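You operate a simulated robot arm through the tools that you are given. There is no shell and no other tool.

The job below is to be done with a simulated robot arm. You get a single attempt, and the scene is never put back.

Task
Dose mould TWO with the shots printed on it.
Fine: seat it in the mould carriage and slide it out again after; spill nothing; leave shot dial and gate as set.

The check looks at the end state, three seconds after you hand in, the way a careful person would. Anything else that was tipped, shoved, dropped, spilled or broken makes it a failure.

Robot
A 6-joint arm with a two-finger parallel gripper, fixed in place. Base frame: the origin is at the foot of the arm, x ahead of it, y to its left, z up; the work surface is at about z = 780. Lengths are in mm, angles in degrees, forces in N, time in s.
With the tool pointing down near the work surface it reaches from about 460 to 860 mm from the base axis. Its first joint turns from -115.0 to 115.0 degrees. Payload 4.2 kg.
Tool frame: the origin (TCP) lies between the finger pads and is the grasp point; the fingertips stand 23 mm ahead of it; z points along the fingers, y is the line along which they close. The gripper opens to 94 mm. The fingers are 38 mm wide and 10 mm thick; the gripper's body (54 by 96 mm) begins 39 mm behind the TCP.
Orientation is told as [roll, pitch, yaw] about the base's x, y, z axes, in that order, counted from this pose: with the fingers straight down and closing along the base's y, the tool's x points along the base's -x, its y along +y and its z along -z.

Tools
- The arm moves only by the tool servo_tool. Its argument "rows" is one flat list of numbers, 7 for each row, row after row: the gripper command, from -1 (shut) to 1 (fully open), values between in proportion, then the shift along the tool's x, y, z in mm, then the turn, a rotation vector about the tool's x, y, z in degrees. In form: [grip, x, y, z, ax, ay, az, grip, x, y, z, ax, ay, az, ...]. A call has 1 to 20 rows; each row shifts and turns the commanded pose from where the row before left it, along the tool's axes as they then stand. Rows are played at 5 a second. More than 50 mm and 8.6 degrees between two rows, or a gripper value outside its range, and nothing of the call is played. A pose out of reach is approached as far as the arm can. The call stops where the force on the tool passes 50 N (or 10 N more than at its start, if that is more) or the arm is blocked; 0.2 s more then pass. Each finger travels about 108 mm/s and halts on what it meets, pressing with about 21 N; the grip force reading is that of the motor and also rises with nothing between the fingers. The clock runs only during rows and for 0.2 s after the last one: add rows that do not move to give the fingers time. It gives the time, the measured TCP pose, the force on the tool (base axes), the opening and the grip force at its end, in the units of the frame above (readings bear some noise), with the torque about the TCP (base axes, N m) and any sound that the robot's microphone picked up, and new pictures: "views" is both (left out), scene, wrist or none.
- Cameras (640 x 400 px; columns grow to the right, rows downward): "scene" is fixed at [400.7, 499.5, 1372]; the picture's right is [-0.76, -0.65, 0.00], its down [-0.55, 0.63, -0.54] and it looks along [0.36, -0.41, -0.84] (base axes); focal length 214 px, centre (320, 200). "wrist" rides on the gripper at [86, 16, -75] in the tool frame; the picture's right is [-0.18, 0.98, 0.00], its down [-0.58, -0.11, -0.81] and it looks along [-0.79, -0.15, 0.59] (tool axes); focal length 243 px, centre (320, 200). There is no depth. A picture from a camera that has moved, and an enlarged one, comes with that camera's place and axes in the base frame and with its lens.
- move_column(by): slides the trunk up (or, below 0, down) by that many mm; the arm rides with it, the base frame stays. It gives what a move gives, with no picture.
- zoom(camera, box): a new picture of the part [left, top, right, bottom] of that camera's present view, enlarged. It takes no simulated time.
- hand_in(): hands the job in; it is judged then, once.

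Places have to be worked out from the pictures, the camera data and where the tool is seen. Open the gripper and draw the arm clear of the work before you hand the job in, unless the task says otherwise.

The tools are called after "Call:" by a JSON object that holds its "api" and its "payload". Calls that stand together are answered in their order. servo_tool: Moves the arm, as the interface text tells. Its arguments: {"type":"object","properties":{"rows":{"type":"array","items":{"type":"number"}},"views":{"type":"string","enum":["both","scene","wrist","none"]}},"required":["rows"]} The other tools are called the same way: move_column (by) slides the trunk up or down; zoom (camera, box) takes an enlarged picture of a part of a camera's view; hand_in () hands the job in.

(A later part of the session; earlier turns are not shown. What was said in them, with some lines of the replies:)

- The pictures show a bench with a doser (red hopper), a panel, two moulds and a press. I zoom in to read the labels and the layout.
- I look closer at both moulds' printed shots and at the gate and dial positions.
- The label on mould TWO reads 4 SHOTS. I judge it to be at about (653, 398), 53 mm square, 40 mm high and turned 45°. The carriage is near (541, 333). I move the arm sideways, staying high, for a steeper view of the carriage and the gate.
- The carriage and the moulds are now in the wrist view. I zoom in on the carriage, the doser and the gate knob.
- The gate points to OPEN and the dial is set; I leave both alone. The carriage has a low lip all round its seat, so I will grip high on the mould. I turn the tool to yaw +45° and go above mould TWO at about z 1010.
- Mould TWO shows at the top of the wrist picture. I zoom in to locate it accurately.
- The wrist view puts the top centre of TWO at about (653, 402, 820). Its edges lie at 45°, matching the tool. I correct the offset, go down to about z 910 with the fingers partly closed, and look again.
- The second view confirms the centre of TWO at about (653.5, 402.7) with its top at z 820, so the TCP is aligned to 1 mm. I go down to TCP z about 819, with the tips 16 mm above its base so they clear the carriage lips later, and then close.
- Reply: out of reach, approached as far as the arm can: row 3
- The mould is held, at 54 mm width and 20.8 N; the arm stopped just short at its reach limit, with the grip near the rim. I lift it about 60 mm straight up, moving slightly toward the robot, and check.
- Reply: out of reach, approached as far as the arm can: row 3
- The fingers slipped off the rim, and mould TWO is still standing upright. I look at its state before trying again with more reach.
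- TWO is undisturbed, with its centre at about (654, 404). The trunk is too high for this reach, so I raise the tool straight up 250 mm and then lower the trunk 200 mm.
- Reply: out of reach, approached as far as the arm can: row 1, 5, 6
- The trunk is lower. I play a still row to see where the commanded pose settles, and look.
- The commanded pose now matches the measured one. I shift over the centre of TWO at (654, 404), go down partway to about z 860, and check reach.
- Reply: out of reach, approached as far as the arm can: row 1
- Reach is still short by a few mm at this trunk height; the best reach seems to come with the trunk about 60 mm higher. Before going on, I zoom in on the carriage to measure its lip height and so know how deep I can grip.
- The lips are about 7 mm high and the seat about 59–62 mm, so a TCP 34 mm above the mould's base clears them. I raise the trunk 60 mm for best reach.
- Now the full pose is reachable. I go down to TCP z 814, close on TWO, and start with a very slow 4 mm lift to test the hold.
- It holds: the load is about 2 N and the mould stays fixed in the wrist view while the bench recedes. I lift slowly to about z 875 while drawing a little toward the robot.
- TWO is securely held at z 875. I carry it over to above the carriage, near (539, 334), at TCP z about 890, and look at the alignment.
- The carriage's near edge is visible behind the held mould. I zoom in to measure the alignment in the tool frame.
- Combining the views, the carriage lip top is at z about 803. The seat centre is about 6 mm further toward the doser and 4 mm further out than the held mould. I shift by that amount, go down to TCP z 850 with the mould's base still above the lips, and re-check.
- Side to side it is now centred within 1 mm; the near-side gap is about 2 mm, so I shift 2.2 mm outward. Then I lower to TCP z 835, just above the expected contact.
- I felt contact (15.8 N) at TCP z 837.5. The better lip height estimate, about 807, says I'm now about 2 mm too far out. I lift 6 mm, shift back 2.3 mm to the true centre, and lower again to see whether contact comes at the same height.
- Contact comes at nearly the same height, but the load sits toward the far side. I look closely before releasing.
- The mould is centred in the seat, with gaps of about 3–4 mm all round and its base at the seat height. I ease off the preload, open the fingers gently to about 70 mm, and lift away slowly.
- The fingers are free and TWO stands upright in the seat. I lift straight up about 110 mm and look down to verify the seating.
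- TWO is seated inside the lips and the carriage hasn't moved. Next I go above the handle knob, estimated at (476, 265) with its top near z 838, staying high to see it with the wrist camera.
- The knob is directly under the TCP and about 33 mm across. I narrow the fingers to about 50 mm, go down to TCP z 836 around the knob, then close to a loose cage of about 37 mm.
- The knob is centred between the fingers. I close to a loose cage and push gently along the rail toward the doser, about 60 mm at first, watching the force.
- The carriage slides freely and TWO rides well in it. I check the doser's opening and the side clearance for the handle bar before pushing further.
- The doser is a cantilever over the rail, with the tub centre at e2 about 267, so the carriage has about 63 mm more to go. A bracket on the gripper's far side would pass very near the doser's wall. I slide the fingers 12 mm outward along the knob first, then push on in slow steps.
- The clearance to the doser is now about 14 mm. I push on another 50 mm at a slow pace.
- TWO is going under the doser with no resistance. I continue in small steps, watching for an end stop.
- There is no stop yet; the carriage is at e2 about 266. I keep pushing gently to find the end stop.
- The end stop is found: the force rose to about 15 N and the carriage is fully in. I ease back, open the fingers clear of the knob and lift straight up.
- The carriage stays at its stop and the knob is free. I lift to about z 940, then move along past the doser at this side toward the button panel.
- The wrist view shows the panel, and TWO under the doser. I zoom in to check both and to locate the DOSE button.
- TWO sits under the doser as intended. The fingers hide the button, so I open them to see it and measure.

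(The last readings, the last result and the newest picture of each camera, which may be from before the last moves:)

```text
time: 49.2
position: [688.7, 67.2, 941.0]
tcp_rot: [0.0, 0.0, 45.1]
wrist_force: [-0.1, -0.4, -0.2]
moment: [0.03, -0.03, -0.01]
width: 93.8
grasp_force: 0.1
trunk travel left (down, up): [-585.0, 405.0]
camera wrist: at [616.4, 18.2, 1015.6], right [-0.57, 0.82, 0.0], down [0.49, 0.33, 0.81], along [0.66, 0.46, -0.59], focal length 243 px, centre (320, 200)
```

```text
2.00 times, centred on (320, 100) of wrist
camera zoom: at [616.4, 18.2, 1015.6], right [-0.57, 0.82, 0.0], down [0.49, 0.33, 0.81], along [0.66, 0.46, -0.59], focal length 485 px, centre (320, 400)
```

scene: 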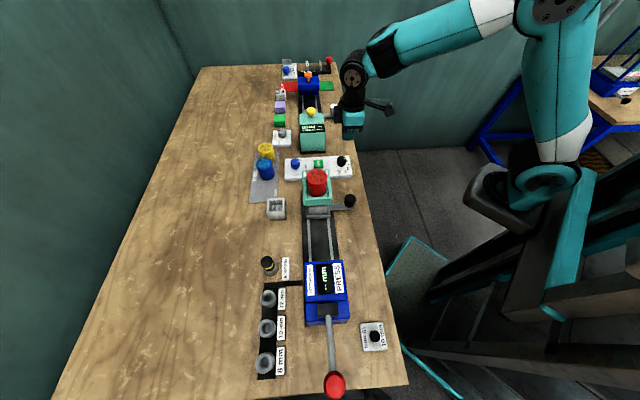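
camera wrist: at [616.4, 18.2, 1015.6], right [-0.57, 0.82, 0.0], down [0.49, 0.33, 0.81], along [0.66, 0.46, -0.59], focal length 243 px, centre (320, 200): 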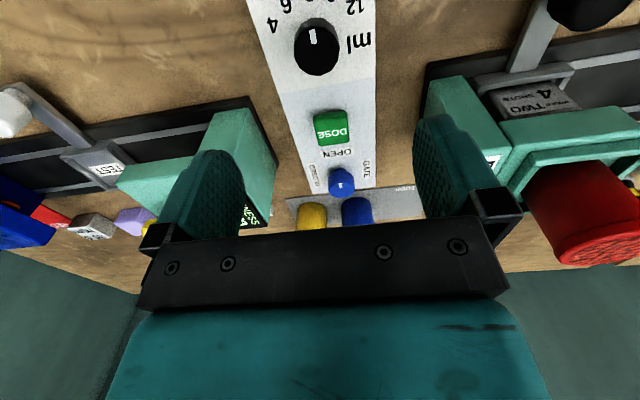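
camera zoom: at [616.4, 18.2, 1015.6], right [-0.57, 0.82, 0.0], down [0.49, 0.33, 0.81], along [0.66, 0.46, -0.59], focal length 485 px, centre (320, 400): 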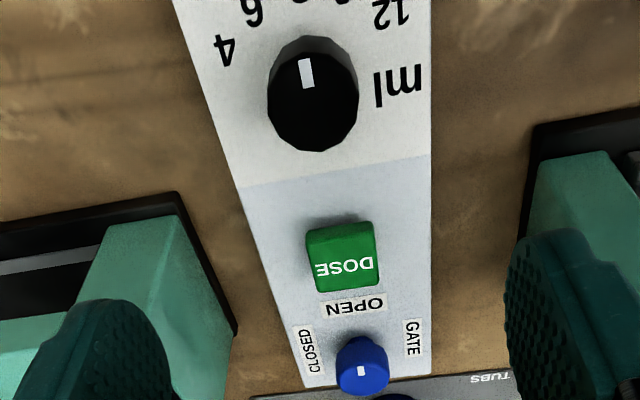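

The button top centre is about 77 mm further out than the TCP and in line with it. I close the fingers, move over it, and go down to TCP z 855 (tips at about 832).

Call:
{"api": "servo_tool", "payload": {"rows": [-1, -10, 0, 0, 0, 0, 0, -1, -20, -0.5, 0, 0, 0, 0, -1, -20, 0, 0, 0, 0, 0, -1, -17, 0, 0, 0, 0, 0, -1, -10, 0, 10, 0, 0, 0, -1, 0, 0, 25, 0, 0, 0, -1, 0, 0, 25, 0, 0, 0, -1, 0, 0, 20, 0, 0, 0, -1, 0, 0, 6, 0, 0, 0, -1, 0, 0, 0, 0, 0, 0], "views": "both"}}

Call:
{"api": "zoom", "payload": {"camera": "wrist", "box": [220, 40, 420, 240]}}

Call:
{"api": "zoom", "payload": {"camera": "scene", "box": [280, 120, 360, 200]}}

```text
time: 51.4
position: [741.8, 118.9, 853.8]
tcp_rot: [0.0, 0.1, 45.1]
wrist_force: [0.0, 0.1, -0.5]
moment: [0.01, 0.01, -0.01]
width: 0.0
grasp_force: 20.8
trunk travel left (down, up): [-585.0, 405.0]
camera wrist: at [668.8, 71.1, 928.9], right [-0.57, 0.82, 0.0], down [0.49, 0.33, 0.81], along [0.66, 0.46, -0.59], focal length 243 px, centre (320, 200)
```

scene: 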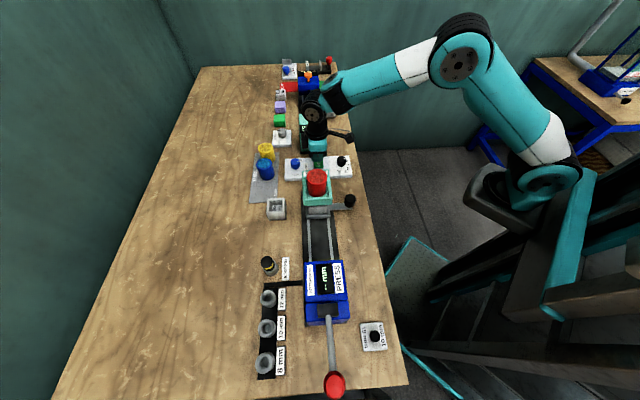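
wrist: 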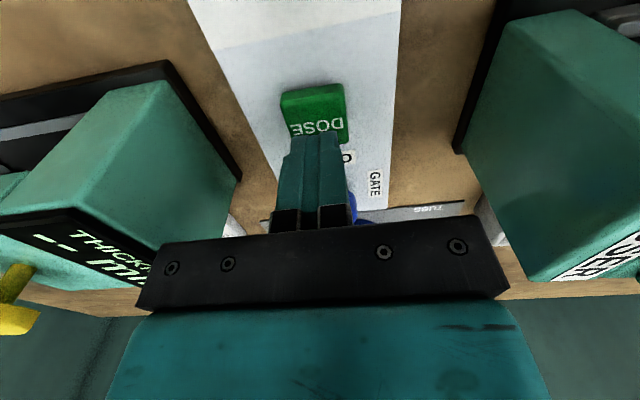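

```text
2.00 times, centred on (320, 140) of wrist
camera zoom: at [668.8, 71.1, 928.9], right [-0.57, 0.82, 0.0], down [0.49, 0.33, 0.81], along [0.66, 0.46, -0.59], focal length 485 px, centre (320, 320)
```

zoom: 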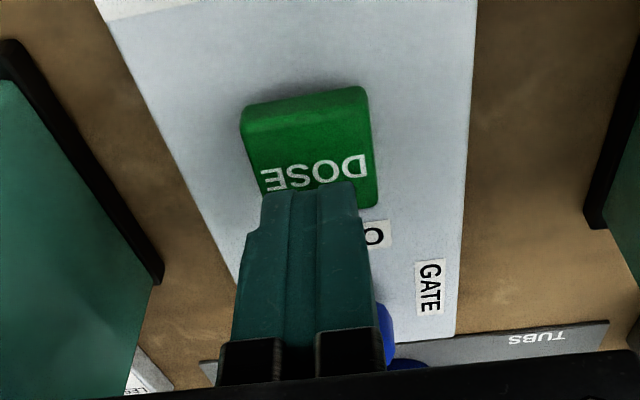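

```text
5.00 times, centred on (320, 160) of scene
camera zoom: at [400.7, 499.5, 1372.0], right [-0.76, -0.65, 0.0], down [-0.55, 0.63, -0.54], along [0.36, -0.41, -0.84], focal length 1072 px, centre (320, 400)
```

zoom: 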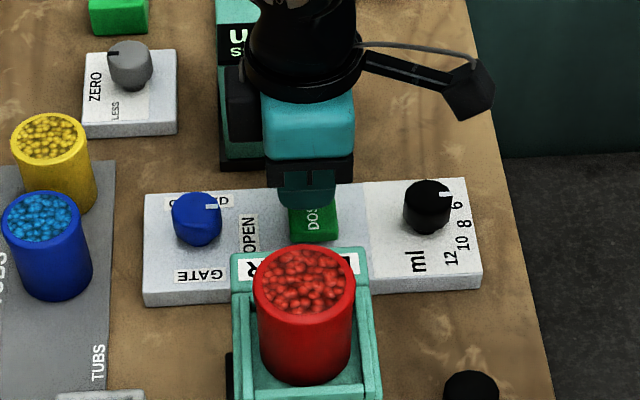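

The button centre is about 4 mm nearer and 1.5 mm to the side. I correct that and lower the closed fingertips to just above its top.

Call:
{"api": "servo_tool", "payload": {"rows": [-1, 4, -1.5, 4, 0, 0, 0, -1, 0, 0, 4, 0, 0, 0, -1, 0, 0, 3, 0, 0, 0, -1, 0, 0, 2, 0, 0, 0, -1, 0, 0, 0, 0, 0, 0], "views": "wrist"}}

Call:
{"api": "zoom", "payload": {"camera": "wrist", "box": [250, 60, 390, 200]}}

```text
time: 52.6
position: [740.9, 115.8, 840.7]
tcp_rot: [0.0, 0.0, 45.1]
wrist_force: [0.0, -0.8, 0.1]
moment: [0.03, -0.01, 0.0]
width: 0.0
grasp_force: 21.4
trunk travel left (down, up): [-585.0, 405.0]
camera wrist: at [667.9, 66.7, 916.2], right [-0.57, 0.82, 0.0], down [0.49, 0.33, 0.81], along [0.66, 0.46, -0.59], focal length 243 px, centre (320, 200)
```

wrist: 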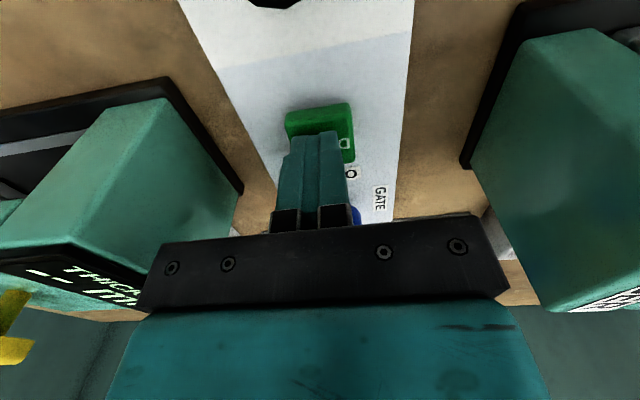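

```text
2.86 times, centred on (320, 130) of wrist
camera zoom: at [667.9, 66.7, 916.2], right [-0.57, 0.82, 0.0], down [0.49, 0.33, 0.81], along [0.66, 0.46, -0.59], focal length 693 px, centre (320, 400)
```

zoom: 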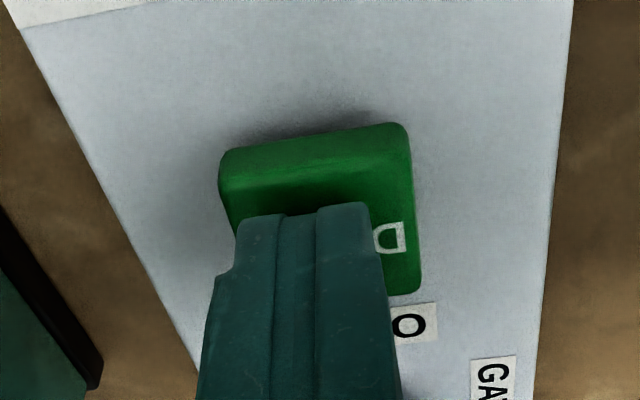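

The tips are over the button. I lower in small steps to find its top surface.

Call:
{"api": "servo_tool", "payload": {"rows": [-1, 0, -1.5, 2, 0, 0, 0, -1, 0, 0, 2, 0, 0, 0, -1, 0, 0, 0, 0, 0, 0], "views": "none"}}

Call:
{"api": "servo_tool", "payload": {"rows": [-1, 0, 0, 1.5, 0, 0, 0, -1, 0, 0, 1, 0, 0, 0, -1, 0, 0, 0, 0, 0, 0], "views": "none"}}

```text
time: 53.4
position: [742.0, 113.9, 838.5]
tcp_rot: [0.0, 0.1, 45.1]
wrist_force: [-0.6, -0.3, 1.6]
moment: [-0.02, 0.0, 0.0]
width: 0.0
grasp_force: 21.5
trunk travel left (down, up): [-585.0, 405.0]
```

```text
time: 54.2
position: [742.0, 114.3, 835.8]
tcp_rot: [0.0, 0.0, 45.1]
wrist_force: [-0.2, 1.0, 3.0]
moment: [0.0, -0.01, 0.01]
width: 0.2
grasp_force: 20.7
trunk travel left (down, up): [-585.0, 405.0]
heard: click
```

I heard one click at TCP z 835.8 with 3 N: that is press one. I raise 6 mm to release the button and listen.

Call:
{"api": "servo_tool", "payload": {"rows": [-1, 0, 0, -3, 0, 0, 0, -1, 0, 0, -3, 0, 0, 0, -1, 0, 0, 0, 0, 0, 0, -1, 0, 0, 0, 0, 0, 0, -1, 0, 0, 0, 0, 0, 0], "views": "both"}}

Call:
{"api": "zoom", "payload": {"camera": "wrist", "box": [440, 0, 640, 150]}}

Call:
{"api": "zoom", "payload": {"camera": "scene", "box": [280, 140, 370, 230]}}

```text
time: 55.4
position: [741.7, 114.4, 841.0]
tcp_rot: [0.1, -0.1, 45.0]
wrist_force: [-0.3, 0.4, 0.6]
moment: [0.01, 0.03, -0.01]
width: 0.1
grasp_force: 20.8
trunk travel left (down, up): [-585.0, 405.0]
camera wrist: at [669.7, 65.2, 915.5], right [-0.57, 0.82, 0.0], down [0.49, 0.33, 0.81], along [0.66, 0.46, -0.59], focal length 243 px, centre (320, 200)
```

scene: 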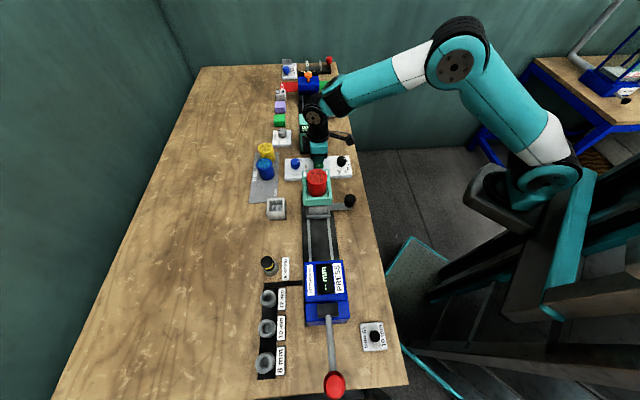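
wrist: 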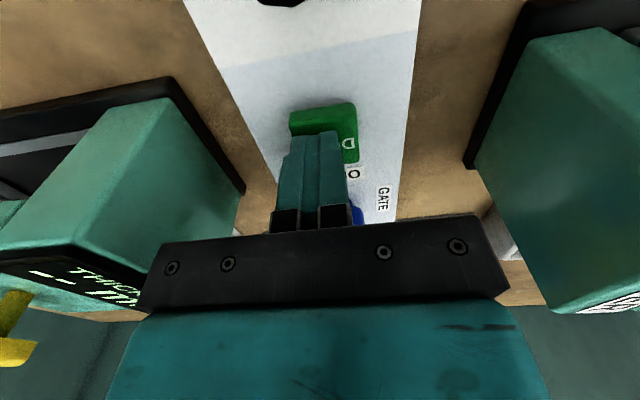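

```text
2.67 times, centred on (540, 75) of wrist
camera zoom: at [669.7, 65.2, 915.5], right [-0.57, 0.82, 0.0], down [0.49, 0.33, 0.81], along [0.66, 0.46, -0.59], focal length 647 px, centre (-267, 533)
```

zoom: 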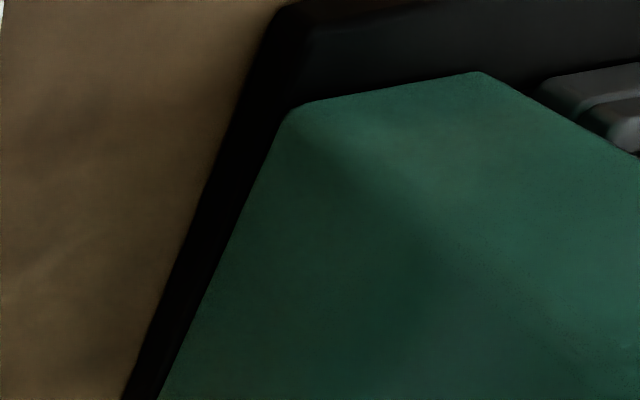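

```text
4.44 times, centred on (325, 185) of scene
camera zoom: at [400.7, 499.5, 1372.0], right [-0.76, -0.65, 0.0], down [-0.55, 0.63, -0.54], along [0.36, -0.41, -0.84], focal length 953 px, centre (298, 267)
```

zoom: 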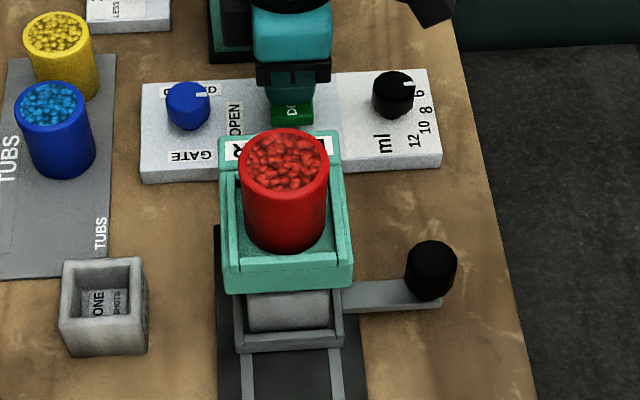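

The tub level changed a little after press one, and there was no sound on release. I make press two with the same stroke.

Call:
{"api": "servo_tool", "payload": {"rows": [-1, 0, 0, 3, 0, 0, 0, -1, 0, 0, 3, 0, 0, 0, -1, 0, 0, 0, 0, 0, 0], "views": "none"}}

Call:
{"api": "servo_tool", "payload": {"rows": [-1, 0, 0, -3, 0, 0, 0, -1, 0, 0, -3, 0, 0, 0, -1, 0, 0, 0, 0, 0, 0, -1, 0, 0, 0, 0, 0, 0, -1, 0, 0, 0, 0, 0, 0, -1, 0, 0, 0, 0, 0, 0], "views": "scene"}}

Call:
{"api": "zoom", "payload": {"camera": "scene", "box": [280, 140, 370, 230]}}

```text
time: 56.2
position: [741.6, 114.1, 835.2]
tcp_rot: [0.1, -0.2, 45.1]
wrist_force: [1.9, 0.4, 2.6]
moment: [-0.03, 0.0, 0.01]
width: 0.1
grasp_force: 21.0
trunk travel left (down, up): [-585.0, 405.0]
heard: click
```

```text
time: 57.6
position: [742.0, 114.3, 842.3]
tcp_rot: [0.0, 0.0, 45.1]
wrist_force: [-0.3, 0.7, 0.0]
moment: [-0.01, 0.01, 0.05]
width: 0.1
grasp_force: 21.2
trunk travel left (down, up): [-585.0, 405.0]
```

scene: 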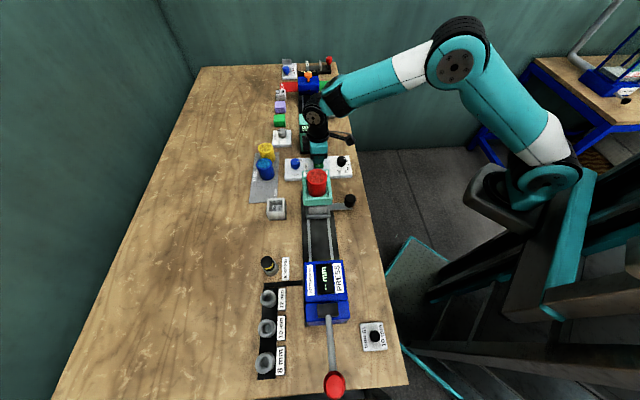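

```text
4.44 times, centred on (325, 185) of scene
camera zoom: at [400.7, 499.5, 1372.0], right [-0.76, -0.65, 0.0], down [-0.55, 0.63, -0.54], along [0.36, -0.41, -0.84], focal length 953 px, centre (298, 267)
```

zoom: 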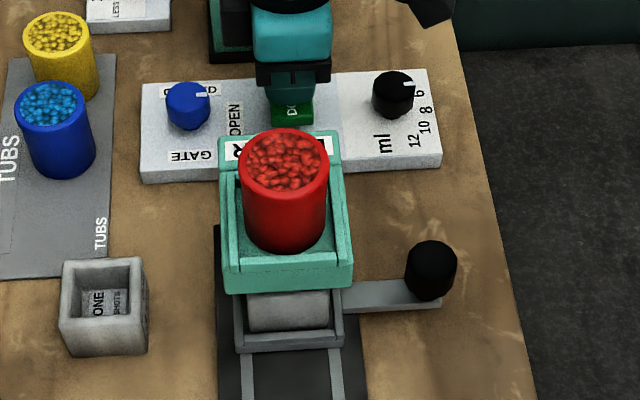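

Press two clicked once and the tub level fell again. I make press three.

Call:
{"api": "servo_tool", "payload": {"rows": [-1, 0, 0, 3, 0, 0, 0, -1, 0, 0, 3, 0, 0, 0, -1, 0, 0, 0, 0, 0, 0], "views": "none"}}

Call:
{"api": "servo_tool", "payload": {"rows": [-1, 0, 0, -3, 0, 0, 0, -1, 0, 0, -3, 0, 0, 0, -1, 0, 0, 0, 0, 0, 0, -1, 0, 0, 0, 0, 0, 0, -1, 0, 0, 0, 0, 0, 0, -1, 0, 0, 0, 0, 0, 0], "views": "scene"}}

Call:
{"api": "zoom", "payload": {"camera": "scene", "box": [280, 140, 370, 230]}}

```text
time: 58.4
position: [741.4, 114.8, 835.7]
tcp_rot: [0.0, 0.0, 45.1]
wrist_force: [0.4, 2.2, 2.7]
moment: [0.01, 0.02, 0.05]
width: 0.1
grasp_force: 20.7
trunk travel left (down, up): [-585.0, 405.0]
heard: click
```

```text
time: 59.8
position: [741.9, 113.9, 842.1]
tcp_rot: [-0.1, -0.1, 45.1]
wrist_force: [0.4, 0.4, -0.6]
moment: [0.03, -0.03, 0.01]
width: 0.1
grasp_force: 21.1
trunk travel left (down, up): [-585.0, 405.0]
```

scene: 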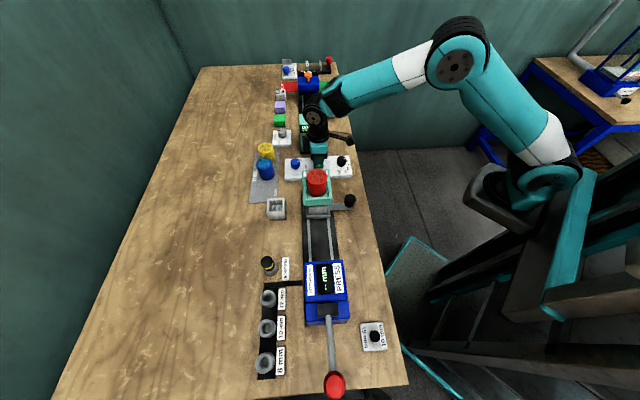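

```text
4.44 times, centred on (325, 185) of scene
camera zoom: at [400.7, 499.5, 1372.0], right [-0.76, -0.65, 0.0], down [-0.55, 0.63, -0.54], along [0.36, -0.41, -0.84], focal length 953 px, centre (298, 267)
```

zoom: 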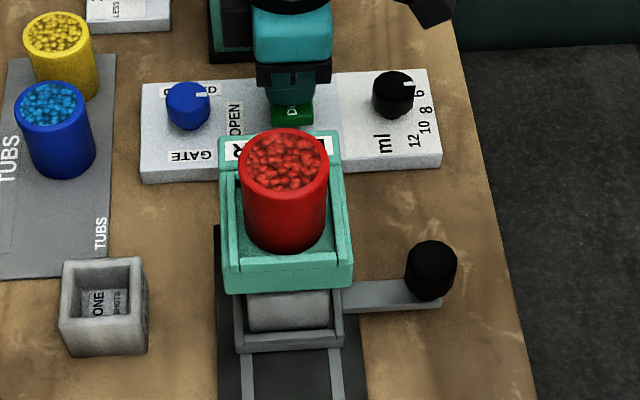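

Press three clicked once. I make press four, the last.

Call:
{"api": "servo_tool", "payload": {"rows": [-1, 0, 0, 3, 0, 0, 0, -1, 0, 0, 3, 0, 0, 0, -1, 0, 0, 0, 0, 0, 0], "views": "none"}}

Call:
{"api": "servo_tool", "payload": {"rows": [-1, 0, 0, -4, 0, 0, 0, -1, 0, 0, -8, 0, 0, 0, -1, 0, 0, -20, 0, 0, 0, -1, 0, 0, -25, 0, 0, 0, -1, 0, 0, -25, 0, 0, 0, -1, 0, 0, -22, 0, 0, 0, -1, 0, 0, 0, 0, 0, 0, -1, 0, 0, 0, 0, 0, 0], "views": "both"}}

Call:
{"api": "zoom", "payload": {"camera": "scene", "box": [280, 140, 370, 230]}}

```text
time: 60.6
position: [741.2, 115.5, 836.1]
tcp_rot: [0.0, -0.1, 45.1]
wrist_force: [1.1, 0.4, 2.2]
moment: [0.01, -0.01, 0.05]
width: 0.0
grasp_force: 21.0
trunk travel left (down, up): [-585.0, 405.0]
heard: click
```

```text
time: 62.4
position: [742.0, 116.2, 937.9]
tcp_rot: [0.0, 0.0, 45.1]
wrist_force: [-0.4, -0.2, -0.5]
moment: [-0.01, 0.0, 0.0]
width: 0.0
grasp_force: 21.5
trunk travel left (down, up): [-585.0, 405.0]
camera wrist: at [669.3, 66.7, 1013.6], right [-0.57, 0.82, 0.0], down [0.49, 0.33, 0.81], along [0.66, 0.46, -0.59], focal length 243 px, centre (320, 200)
```

scene: 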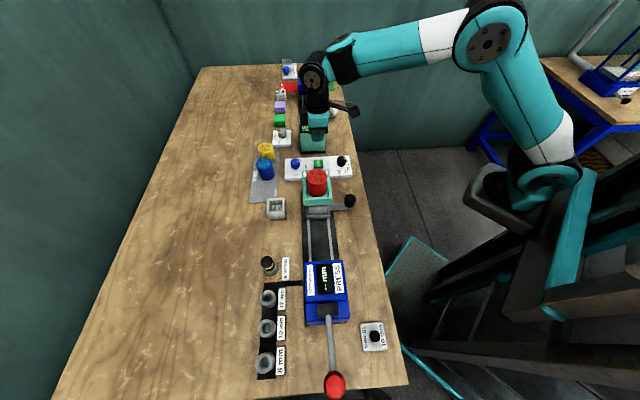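
wrist: 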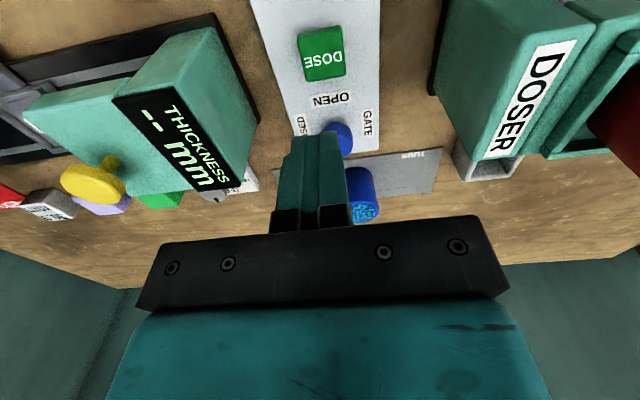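

```text
4.44 times, centred on (325, 185) of scene
camera zoom: at [400.7, 499.5, 1372.0], right [-0.76, -0.65, 0.0], down [-0.55, 0.63, -0.54], along [0.36, -0.41, -0.84], focal length 953 px, centre (298, 267)
```

zoom: 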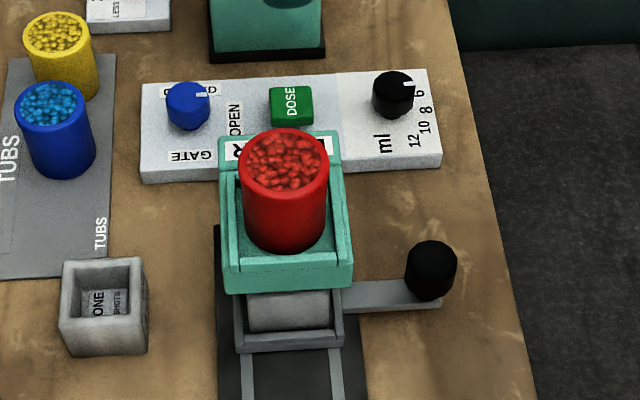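

All four presses clicked once each. I retreat the same way, outward first and then back along to above the handle knob, opening the fingers to about 53 mm.

Call:
{"api": "servo_tool", "payload": {"rows": [-1, 20, 0, 0, 0, 0, 0, -1, 25, 0, 0, 0, 0, 0, -1, 25, 0, 0, 0, 0, 0, 0.12, 24.9, 0, 0, 0, 0, 0, 0.12, 0, 20, 0, 0, 0, 0, 0.12, 0, 32, 0, 0, 0, 0, 0.12, 0, 40, 0, 0, 0, 0, 0.12, 0, 40, 0, 0, 0, 0, 0.12, 0, 25, 0, 0, 0, 0, 0.12, 0, 15.3, 0, 0, 0, 0, 0.12, 0, 0, 0, 0, 0, 0], "views": "both"}}

Call:
{"api": "zoom", "payload": {"camera": "wrist", "box": [220, 0, 420, 200]}}

```text
time: 64.8
position: [553.1, 169.8, 938.1]
tcp_rot: [0.1, 0.0, 45.1]
wrist_force: [0.8, 0.1, -1.3]
moment: [-0.02, 0.02, 0.01]
width: 52.6
grasp_force: 0.1
trunk travel left (down, up): [-585.0, 405.0]
camera wrist: at [480.3, 120.2, 1013.3], right [-0.57, 0.82, 0.0], down [0.49, 0.33, 0.81], along [0.66, 0.46, -0.59], focal length 243 px, centre (320, 200)
```

scene: 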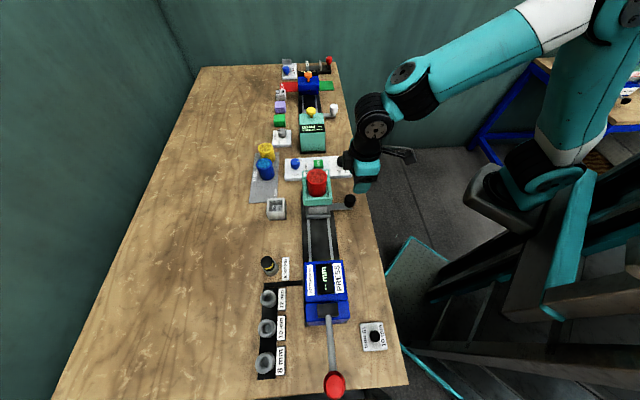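
wrist: 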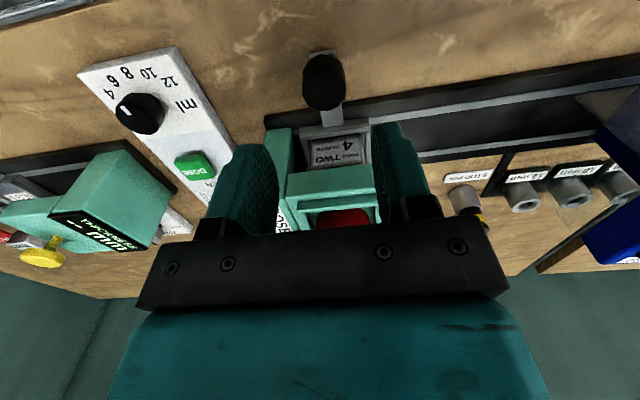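

```text
2.00 times, centred on (320, 100) of wrist
camera zoom: at [480.3, 120.2, 1013.3], right [-0.57, 0.82, 0.0], down [0.49, 0.33, 0.81], along [0.66, 0.46, -0.59], focal length 485 px, centre (320, 400)
```

zoom: 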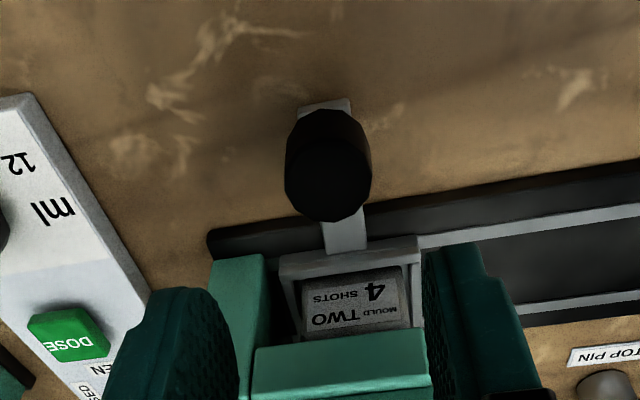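

No spill is visible, and the knob is under the TCP as before. I go down around it to TCP z 836.

Call:
{"api": "servo_tool", "payload": {"rows": [0.12, -2, 0.8, 20, 0, 0, 0, 0.12, 0, 0, 25, 0, 0, 0, 0.12, 0, 0, 25, 0, 0, 0, 0.12, 0, 0, 20, 0, 0, 0, 0.12, 0, 0, 12, 0, 0, 0, 0.12, 0, 0, 0, 0, 0, 0], "views": "wrist"}}

Call:
{"api": "zoom", "payload": {"camera": "wrist", "box": [200, 80, 440, 230]}}

```text
time: 66.2
position: [554.0, 172.0, 837.5]
tcp_rot: [0.0, 0.0, 45.1]
wrist_force: [-0.1, 0.4, -0.2]
moment: [0.02, -0.01, 0.0]
width: 52.7
grasp_force: 0.1
trunk travel left (down, up): [-585.0, 405.0]
camera wrist: at [481.4, 121.9, 911.5], right [-0.57, 0.82, 0.0], down [0.49, 0.33, 0.81], along [0.66, 0.46, -0.59], focal length 243 px, centre (320, 200)
```

wrist: 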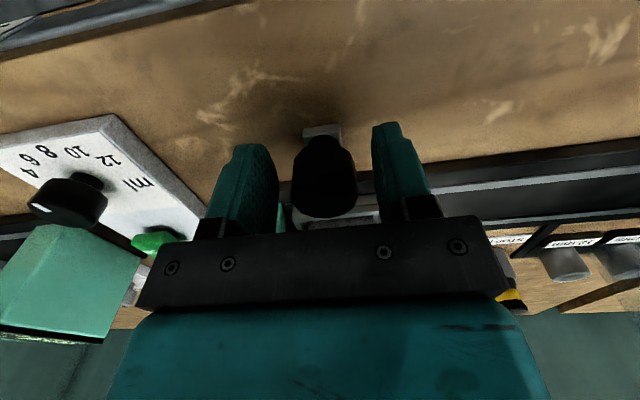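

```text
2.67 times, centred on (320, 155) of wrist
camera zoom: at [481.4, 121.9, 911.5], right [-0.57, 0.82, 0.0], down [0.49, 0.33, 0.81], along [0.66, 0.46, -0.59], focal length 647 px, centre (320, 320)
```

zoom: 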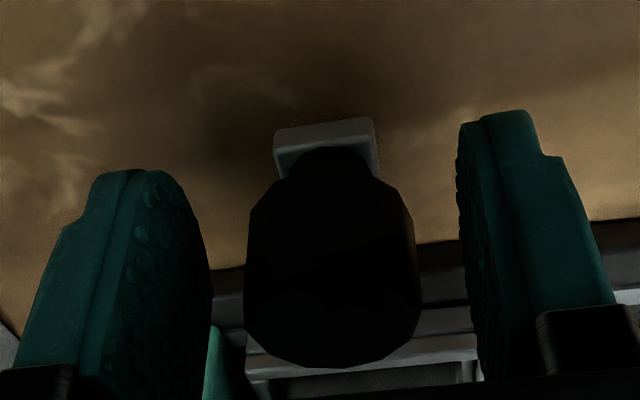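

The knob sits between the fingers. I close to the loose cage and pull the carriage gently back out, about 62 mm at first with soft acceleration.

Call:
{"api": "servo_tool", "payload": {"rows": [-0.22, 0, 0, 0, 0, 0, 0, -0.22, 0, 0, 0, 0, 0, 0, -0.22, 0, 1, 0, 0, 0, 0, -0.22, 0, 1, 0, 0, 0, 0, -0.22, 0, 1.5, 0, 0, 0, 0, -0.22, 0, 2, 0, 0, 0, 0, -0.22, 0, 3, 0, 0, 0, 0, -0.22, 0, 4, 0, 0, 0, 0, -0.22, 0, 5, 0, 0, 0, 0, -0.22, 0, 6, 0, 0, 0, 0, -0.22, 0, 6, 0, 0, 0, 0, -0.22, 0, 6, 0, 0, 0, 0, -0.22, 0, 6, 0, 0, 0, 0, -0.22, 0, 6, 0, 0, 0, 0, -0.22, 0, 5, 0, 0, 0, 0, -0.22, 0, 4, 0, 0, 0, 0, -0.22, 0, 3, 0, 0, 0, 0, -0.22, 0, 2, 0, 0, 0, 0, -0.22, 0, 1, 0, 0, 0, 0, -0.22, 0, 0, 0, 0, 0, 0], "views": "both"}}

Call:
{"api": "zoom", "payload": {"camera": "scene", "box": [280, 150, 390, 250]}}

```text
time: 70.4
position: [509.8, 217.3, 837.7]
tcp_rot: [0.0, -0.1, 45.0]
wrist_force: [1.2, -0.1, 0.5]
moment: [0.0, -0.06, 0.0]
width: 36.9
grasp_force: 0.7
trunk travel left (down, up): [-585.0, 405.0]
camera wrist: at [437.2, 166.3, 911.6], right [-0.57, 0.82, 0.0], down [0.49, 0.33, 0.81], along [0.66, 0.46, -0.59], focal length 243 px, centre (320, 200)
```

scene: 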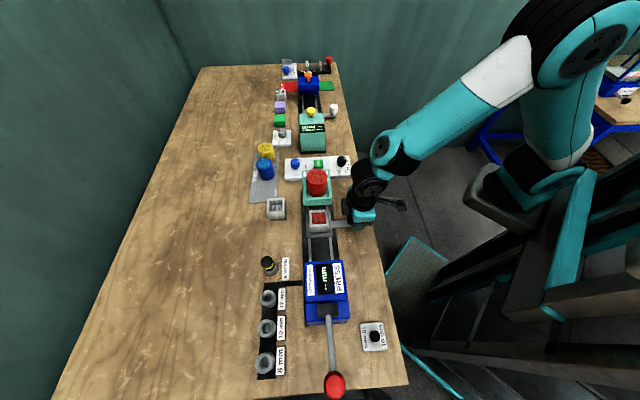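
wrist: 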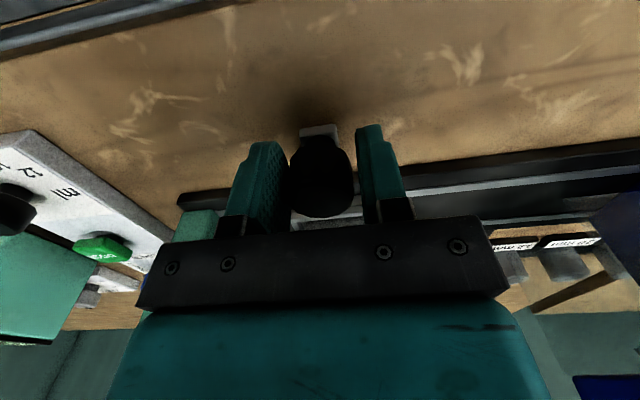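

```text
4.00 times, centred on (335, 200) of scene
camera zoom: at [400.7, 499.5, 1372.0], right [-0.76, -0.65, 0.0], down [-0.55, 0.63, -0.54], along [0.36, -0.41, -0.84], focal length 858 px, centre (260, 200)
```

zoom: 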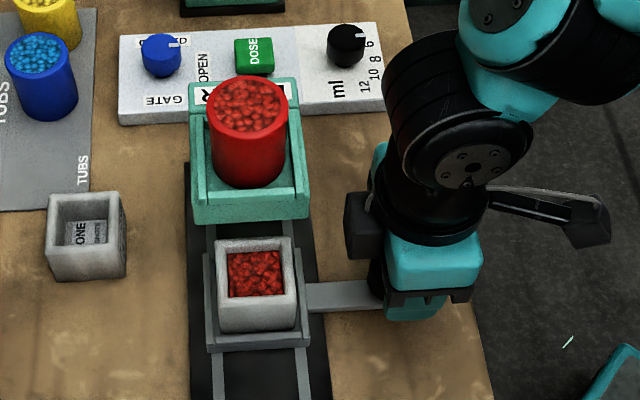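

TWO now holds the red pellets and nothing is spilled. I keep pulling out gently, another 54 mm.

Call:
{"api": "servo_tool", "payload": {"rows": [-0.22, 0, 1, 0, 0, 0, 0, -0.22, 0, 1.5, 0, 0, 0, 0, -0.22, 0, 2, 0, 0, 0, 0, -0.22, 0, 3, 0, 0, 0, 0, -0.22, 0, 4, 0, 0, 0, 0, -0.22, 0, 5, 0, 0, 0, 0, -0.22, 0, 6, 0, 0, 0, 0, -0.22, 0, 6, 0, 0, 0, 0, -0.22, 0, 6, 0, 0, 0, 0, -0.22, 0, 5, 0, 0, 0, 0, -0.22, 0, 4, 0, 0, 0, 0, -0.22, 0, 3, 0, 0, 0, 0, -0.22, 0, 2.5, 0, 0, 0, 0, -0.22, 0, 2, 0, 0, 0, 0, -0.22, 0, 1.5, 0, 0, 0, 0, -0.22, 0, 1, 0, 0, 0, 0, -0.22, 0, 0, 0, 0, 0, 0], "views": "scene"}}

Call:
{"api": "servo_tool", "payload": {"rows": [-0.22, 0, 1.5, 0, 0, 0, 0, -0.22, 0, 1.5, 0, 0, 0, 0, -0.22, 0, 0, 0, 0, 0, 0], "views": "none"}}

Call:
{"api": "zoom", "payload": {"camera": "scene", "box": [296, 222, 368, 267]}}

```text
time: 74.0
position: [471.2, 253.7, 838.2]
tcp_rot: [0.0, 0.0, 45.1]
wrist_force: [-1.3, 0.9, 0.1]
moment: [0.0, 0.03, 0.02]
width: 37.5
grasp_force: 0.9
trunk travel left (down, up): [-585.0, 405.0]
```

scene: 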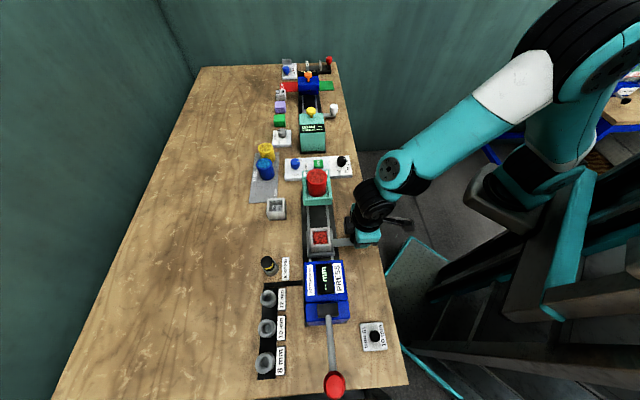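

```text
time: 74.8
position: [468.9, 255.6, 837.8]
tcp_rot: [0.0, 0.0, 45.0]
wrist_force: [0.2, -0.3, 0.0]
moment: [-0.01, 0.0, 0.0]
width: 36.8
grasp_force: 0.0
trunk travel left (down, up): [-585.0, 405.0]
```

```text
8.89 times, centred on (332, 244) of scene
camera zoom: at [400.7, 499.5, 1372.0], right [-0.76, -0.65, 0.0], down [-0.55, 0.63, -0.54], along [0.36, -0.41, -0.84], focal length 1906 px, centre (213, -196)
```

zoom: 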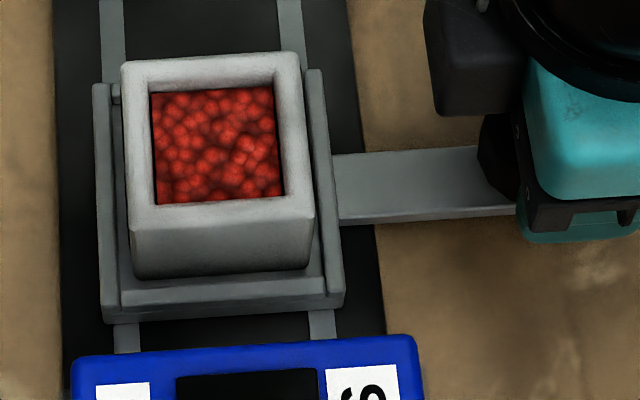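

The carriage is nearly back at its start place and TWO is filled with no spill. I pull a few more millimetres to find the outer stop.

Call:
{"api": "servo_tool", "payload": {"rows": [-0.22, 0, 1, 0, 0, 0, 0, -0.22, 0, 1, 0, 0, 0, 0, -0.22, 0, 1, 0, 0, 0, 0, -0.22, 0, 0, 0, 0, 0, 0], "views": "none"}}

Call:
{"api": "zoom", "payload": {"camera": "scene", "box": [296, 222, 368, 267]}}

```text
time: 75.8
position: [468.3, 257.4, 837.5]
tcp_rot: [0.0, 0.0, 45.1]
wrist_force: [0.0, -0.2, -0.6]
moment: [-0.03, 0.0, -0.03]
width: 37.1
grasp_force: 0.4
trunk travel left (down, up): [-585.0, 405.0]
```

```text
8.89 times, centred on (332, 244) of scene
camera zoom: at [400.7, 499.5, 1372.0], right [-0.76, -0.65, 0.0], down [-0.55, 0.63, -0.54], along [0.36, -0.41, -0.84], focal length 1906 px, centre (213, -196)
```

zoom: 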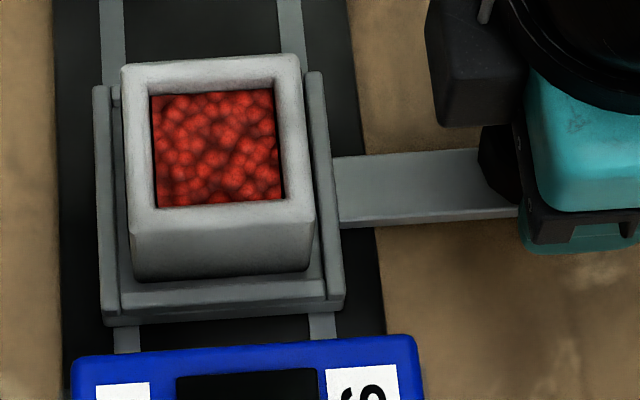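

It is back at its original place by eye with no force yet. I try 2 mm more to confirm the stop.

Call:
{"api": "servo_tool", "payload": {"rows": [-0.22, 0, 1, 0, 0, 0, 0, -0.22, 0, 1, 0, 0, 0, 0, -0.22, 0, 0, 0, 0, 0, 0], "views": "none"}}

Call:
{"api": "zoom", "payload": {"camera": "scene", "box": [296, 222, 368, 267]}}

```text
time: 76.6
position: [466.3, 258.4, 838.4]
tcp_rot: [-0.1, -0.1, 45.1]
wrist_force: [2.9, -2.6, -0.8]
moment: [0.04, -0.02, -0.04]
width: 37.9
grasp_force: 1.9
trunk travel left (down, up): [-585.0, 405.0]
```

```text
8.89 times, centred on (332, 244) of scene
camera zoom: at [400.7, 499.5, 1372.0], right [-0.76, -0.65, 0.0], down [-0.55, 0.63, -0.54], along [0.36, -0.41, -0.84], focal length 1906 px, centre (213, -196)
```

zoom: 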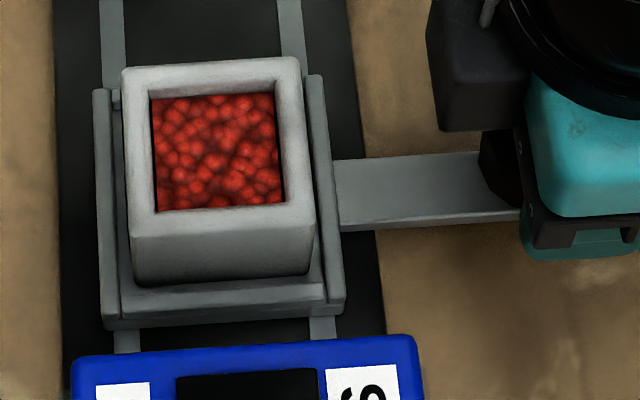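

The outer stop is reached, with force building to about 4 N. I ease off, open the fingers clear of the knob, and lift straight up.

Call:
{"api": "servo_tool", "payload": {"rows": [-0.15, 0, -1.5, 0, 0, 0, 0, 0.08, 0, 0, 0, 0, 0, 0, 0.12, 0, 0, 0, 0, 0, 0, 0.12, 0, 0, 0, 0, 0, 0], "views": "wrist"}}

Call:
{"api": "zoom", "payload": {"camera": "wrist", "box": [200, 80, 440, 230]}}

```text
time: 77.6
position: [466.5, 256.7, 836.9]
tcp_rot: [0.0, 0.0, 45.0]
wrist_force: [-0.5, -0.1, -0.6]
moment: [-0.02, -0.01, 0.03]
width: 52.6
grasp_force: 0.0
trunk travel left (down, up): [-585.0, 405.0]
camera wrist: at [394.4, 208.3, 912.1], right [-0.57, 0.82, 0.0], down [0.49, 0.33, 0.81], along [0.66, 0.46, -0.59], focal length 243 px, centre (320, 200)
```

wrist: 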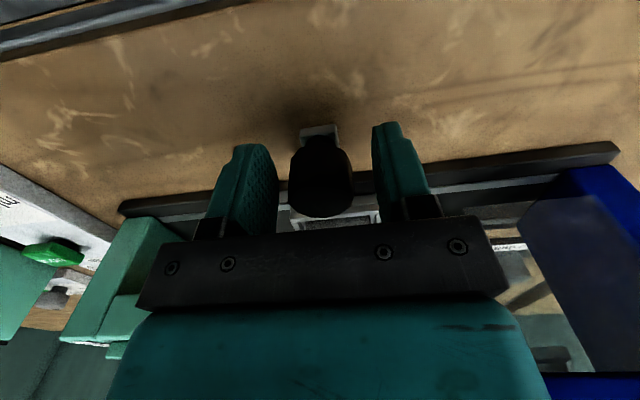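

```text
2.67 times, centred on (320, 155) of wrist
camera zoom: at [394.4, 208.3, 912.1], right [-0.57, 0.82, 0.0], down [0.49, 0.33, 0.81], along [0.66, 0.46, -0.59], focal length 647 px, centre (320, 320)
```

zoom: 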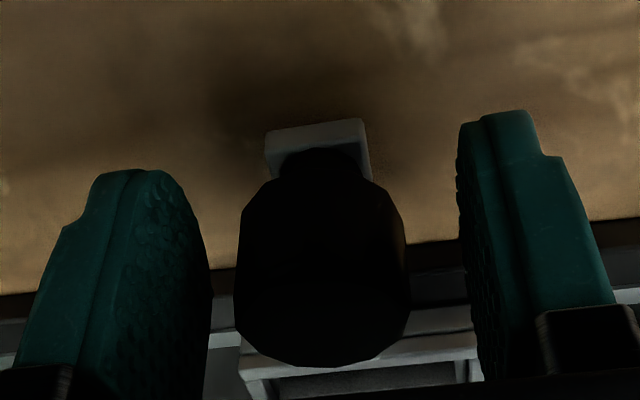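

The fingers are clear of the knob on both sides. I lift straight up by about 250 mm, out of the work, with the gripper opening once above.

Call:
{"api": "servo_tool", "payload": {"rows": [0.12, 0, 0, -8, 0, 0, 0, 0.12, 0, 0, -15, 0, 0, 0, 0.12, 0, 0, -25, 0, 0, 0, 0.12, 0, 0, -35, 0, 0, 0, 0.5, 0, 0, -40, 0, 0, 0, 1, 0, 0, -40, 0, 0, 0, 1, 0, 0, -40, 0, 0, 0, 1, 0, 0, -40, 0, 0, 0, 1, 0, 0, 0, 0, 0, 0], "views": "both"}}

Call:
{"api": "zoom", "payload": {"camera": "scene", "box": [240, 140, 400, 280]}}

Call:
{"api": "zoom", "payload": {"camera": "wrist", "box": [200, 0, 440, 150]}}

```text
time: 79.6
position: [467.3, 258.9, 1079.2]
tcp_rot: [0.0, -0.1, 45.1]
wrist_force: [0.2, 0.1, -0.6]
moment: [0.02, -0.03, -0.02]
width: 94.1
grasp_force: 0.0
trunk travel left (down, up): [-585.0, 405.0]
camera wrist: at [394.3, 209.0, 1155.3], right [-0.57, 0.82, 0.0], down [0.49, 0.33, 0.81], along [0.66, 0.46, -0.59], focal length 243 px, centre (320, 200)
```

scene: 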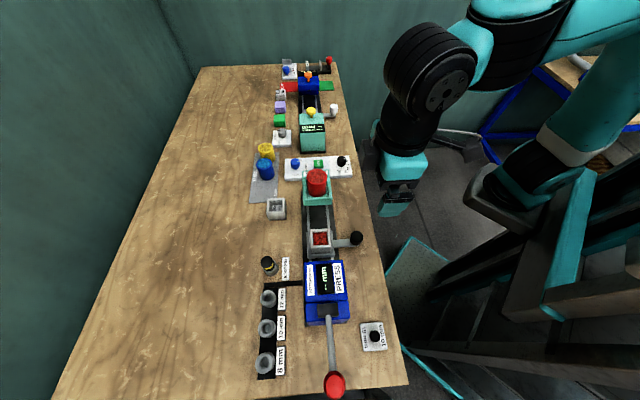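
wrist: 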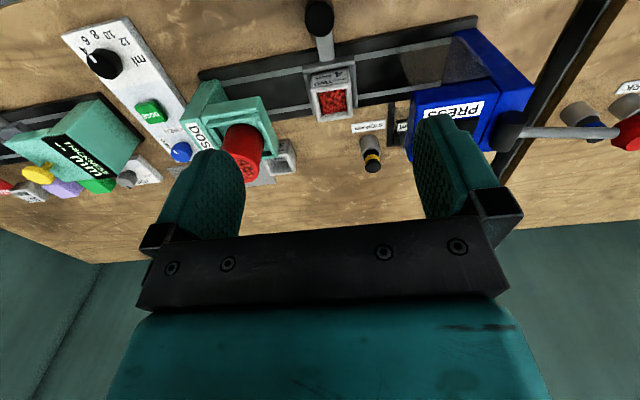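

```text
2.86 times, centred on (320, 210) of scene
camera zoom: at [400.7, 499.5, 1372.0], right [-0.76, -0.65, 0.0], down [-0.55, 0.63, -0.54], along [0.36, -0.41, -0.84], focal length 613 px, centre (320, 171)
```

zoom: 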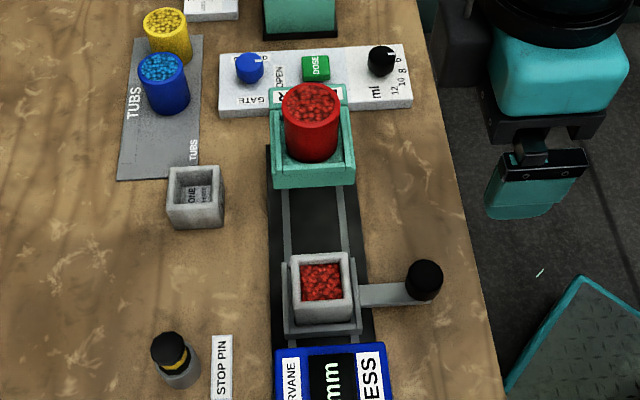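

```text
2.67 times, centred on (320, 75) of wrist
camera zoom: at [394.3, 209.0, 1155.3], right [-0.57, 0.82, 0.0], down [0.49, 0.33, 0.81], along [0.66, 0.46, -0.59], focal length 647 px, centre (320, 533)
```

zoom: 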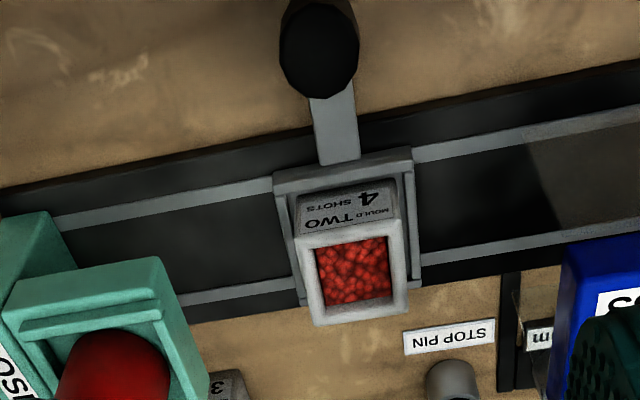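

TWO is filled and seated, and the carriage is out. I do one last check that the gate, dial and surroundings match the start.

Call:
{"api": "zoom", "payload": {"camera": "scene", "box": [280, 140, 360, 190]}}

Call:
{"api": "zoom", "payload": {"camera": "scene", "box": [296, 222, 368, 267]}}

```text
8.00 times, centred on (320, 165) of scene
camera zoom: at [400.7, 499.5, 1372.0], right [-0.76, -0.65, 0.0], down [-0.55, 0.63, -0.54], along [0.36, -0.41, -0.84], focal length 1716 px, centre (320, 480)
```

zoom: 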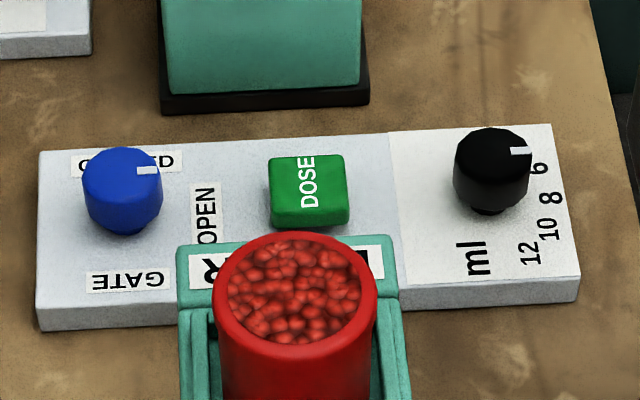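

```text
8.89 times, centred on (332, 244) of scene
camera zoom: at [400.7, 499.5, 1372.0], right [-0.76, -0.65, 0.0], down [-0.55, 0.63, -0.54], along [0.36, -0.41, -0.84], focal length 1906 px, centre (213, -196)
```

zoom: 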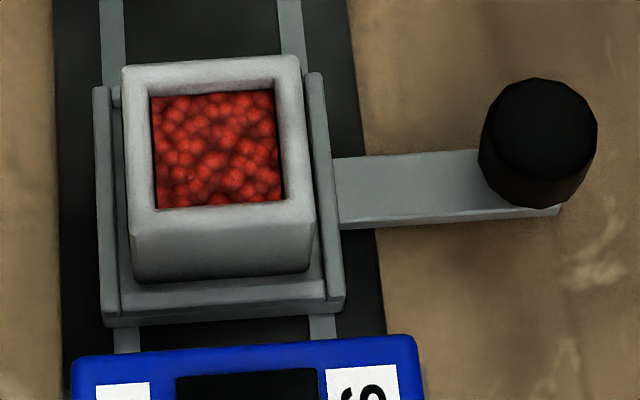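

Gate and shot dial look exactly as at the start. The carriage is back at its original place, and TWO is seated with four shots in it and nothing spilled. The arm is clear with the gripper open, so I hand in.

Call:
{"api": "hand_in", "payload": {}}

```text
The job is handed in.
```

I dosed mould TWO with the four shots printed on it and handed the job in. I don't have the check's verdict.

- **Dosing:** I seated TWO in the mould carriage and slid it in to the stop under the doser. I pressed DOSE four times, and each press gave a single click. I then slid the carriage back out to its outer stop. TWO now holds red pellets and is still seated in the carriage.
- **Settings and surroundings:** The gate (open) and the shot dial look the same as at the start. I saw no spilled pellets and nothing else out of place. The arm is clear with the gripper open.
- **A slip while picking up:** On my first try the fingers slid off TWO's rim. It stayed upright and moved only about 1 mm. I lowered the trunk for more reach and gripped it deeper, and it held from then on.
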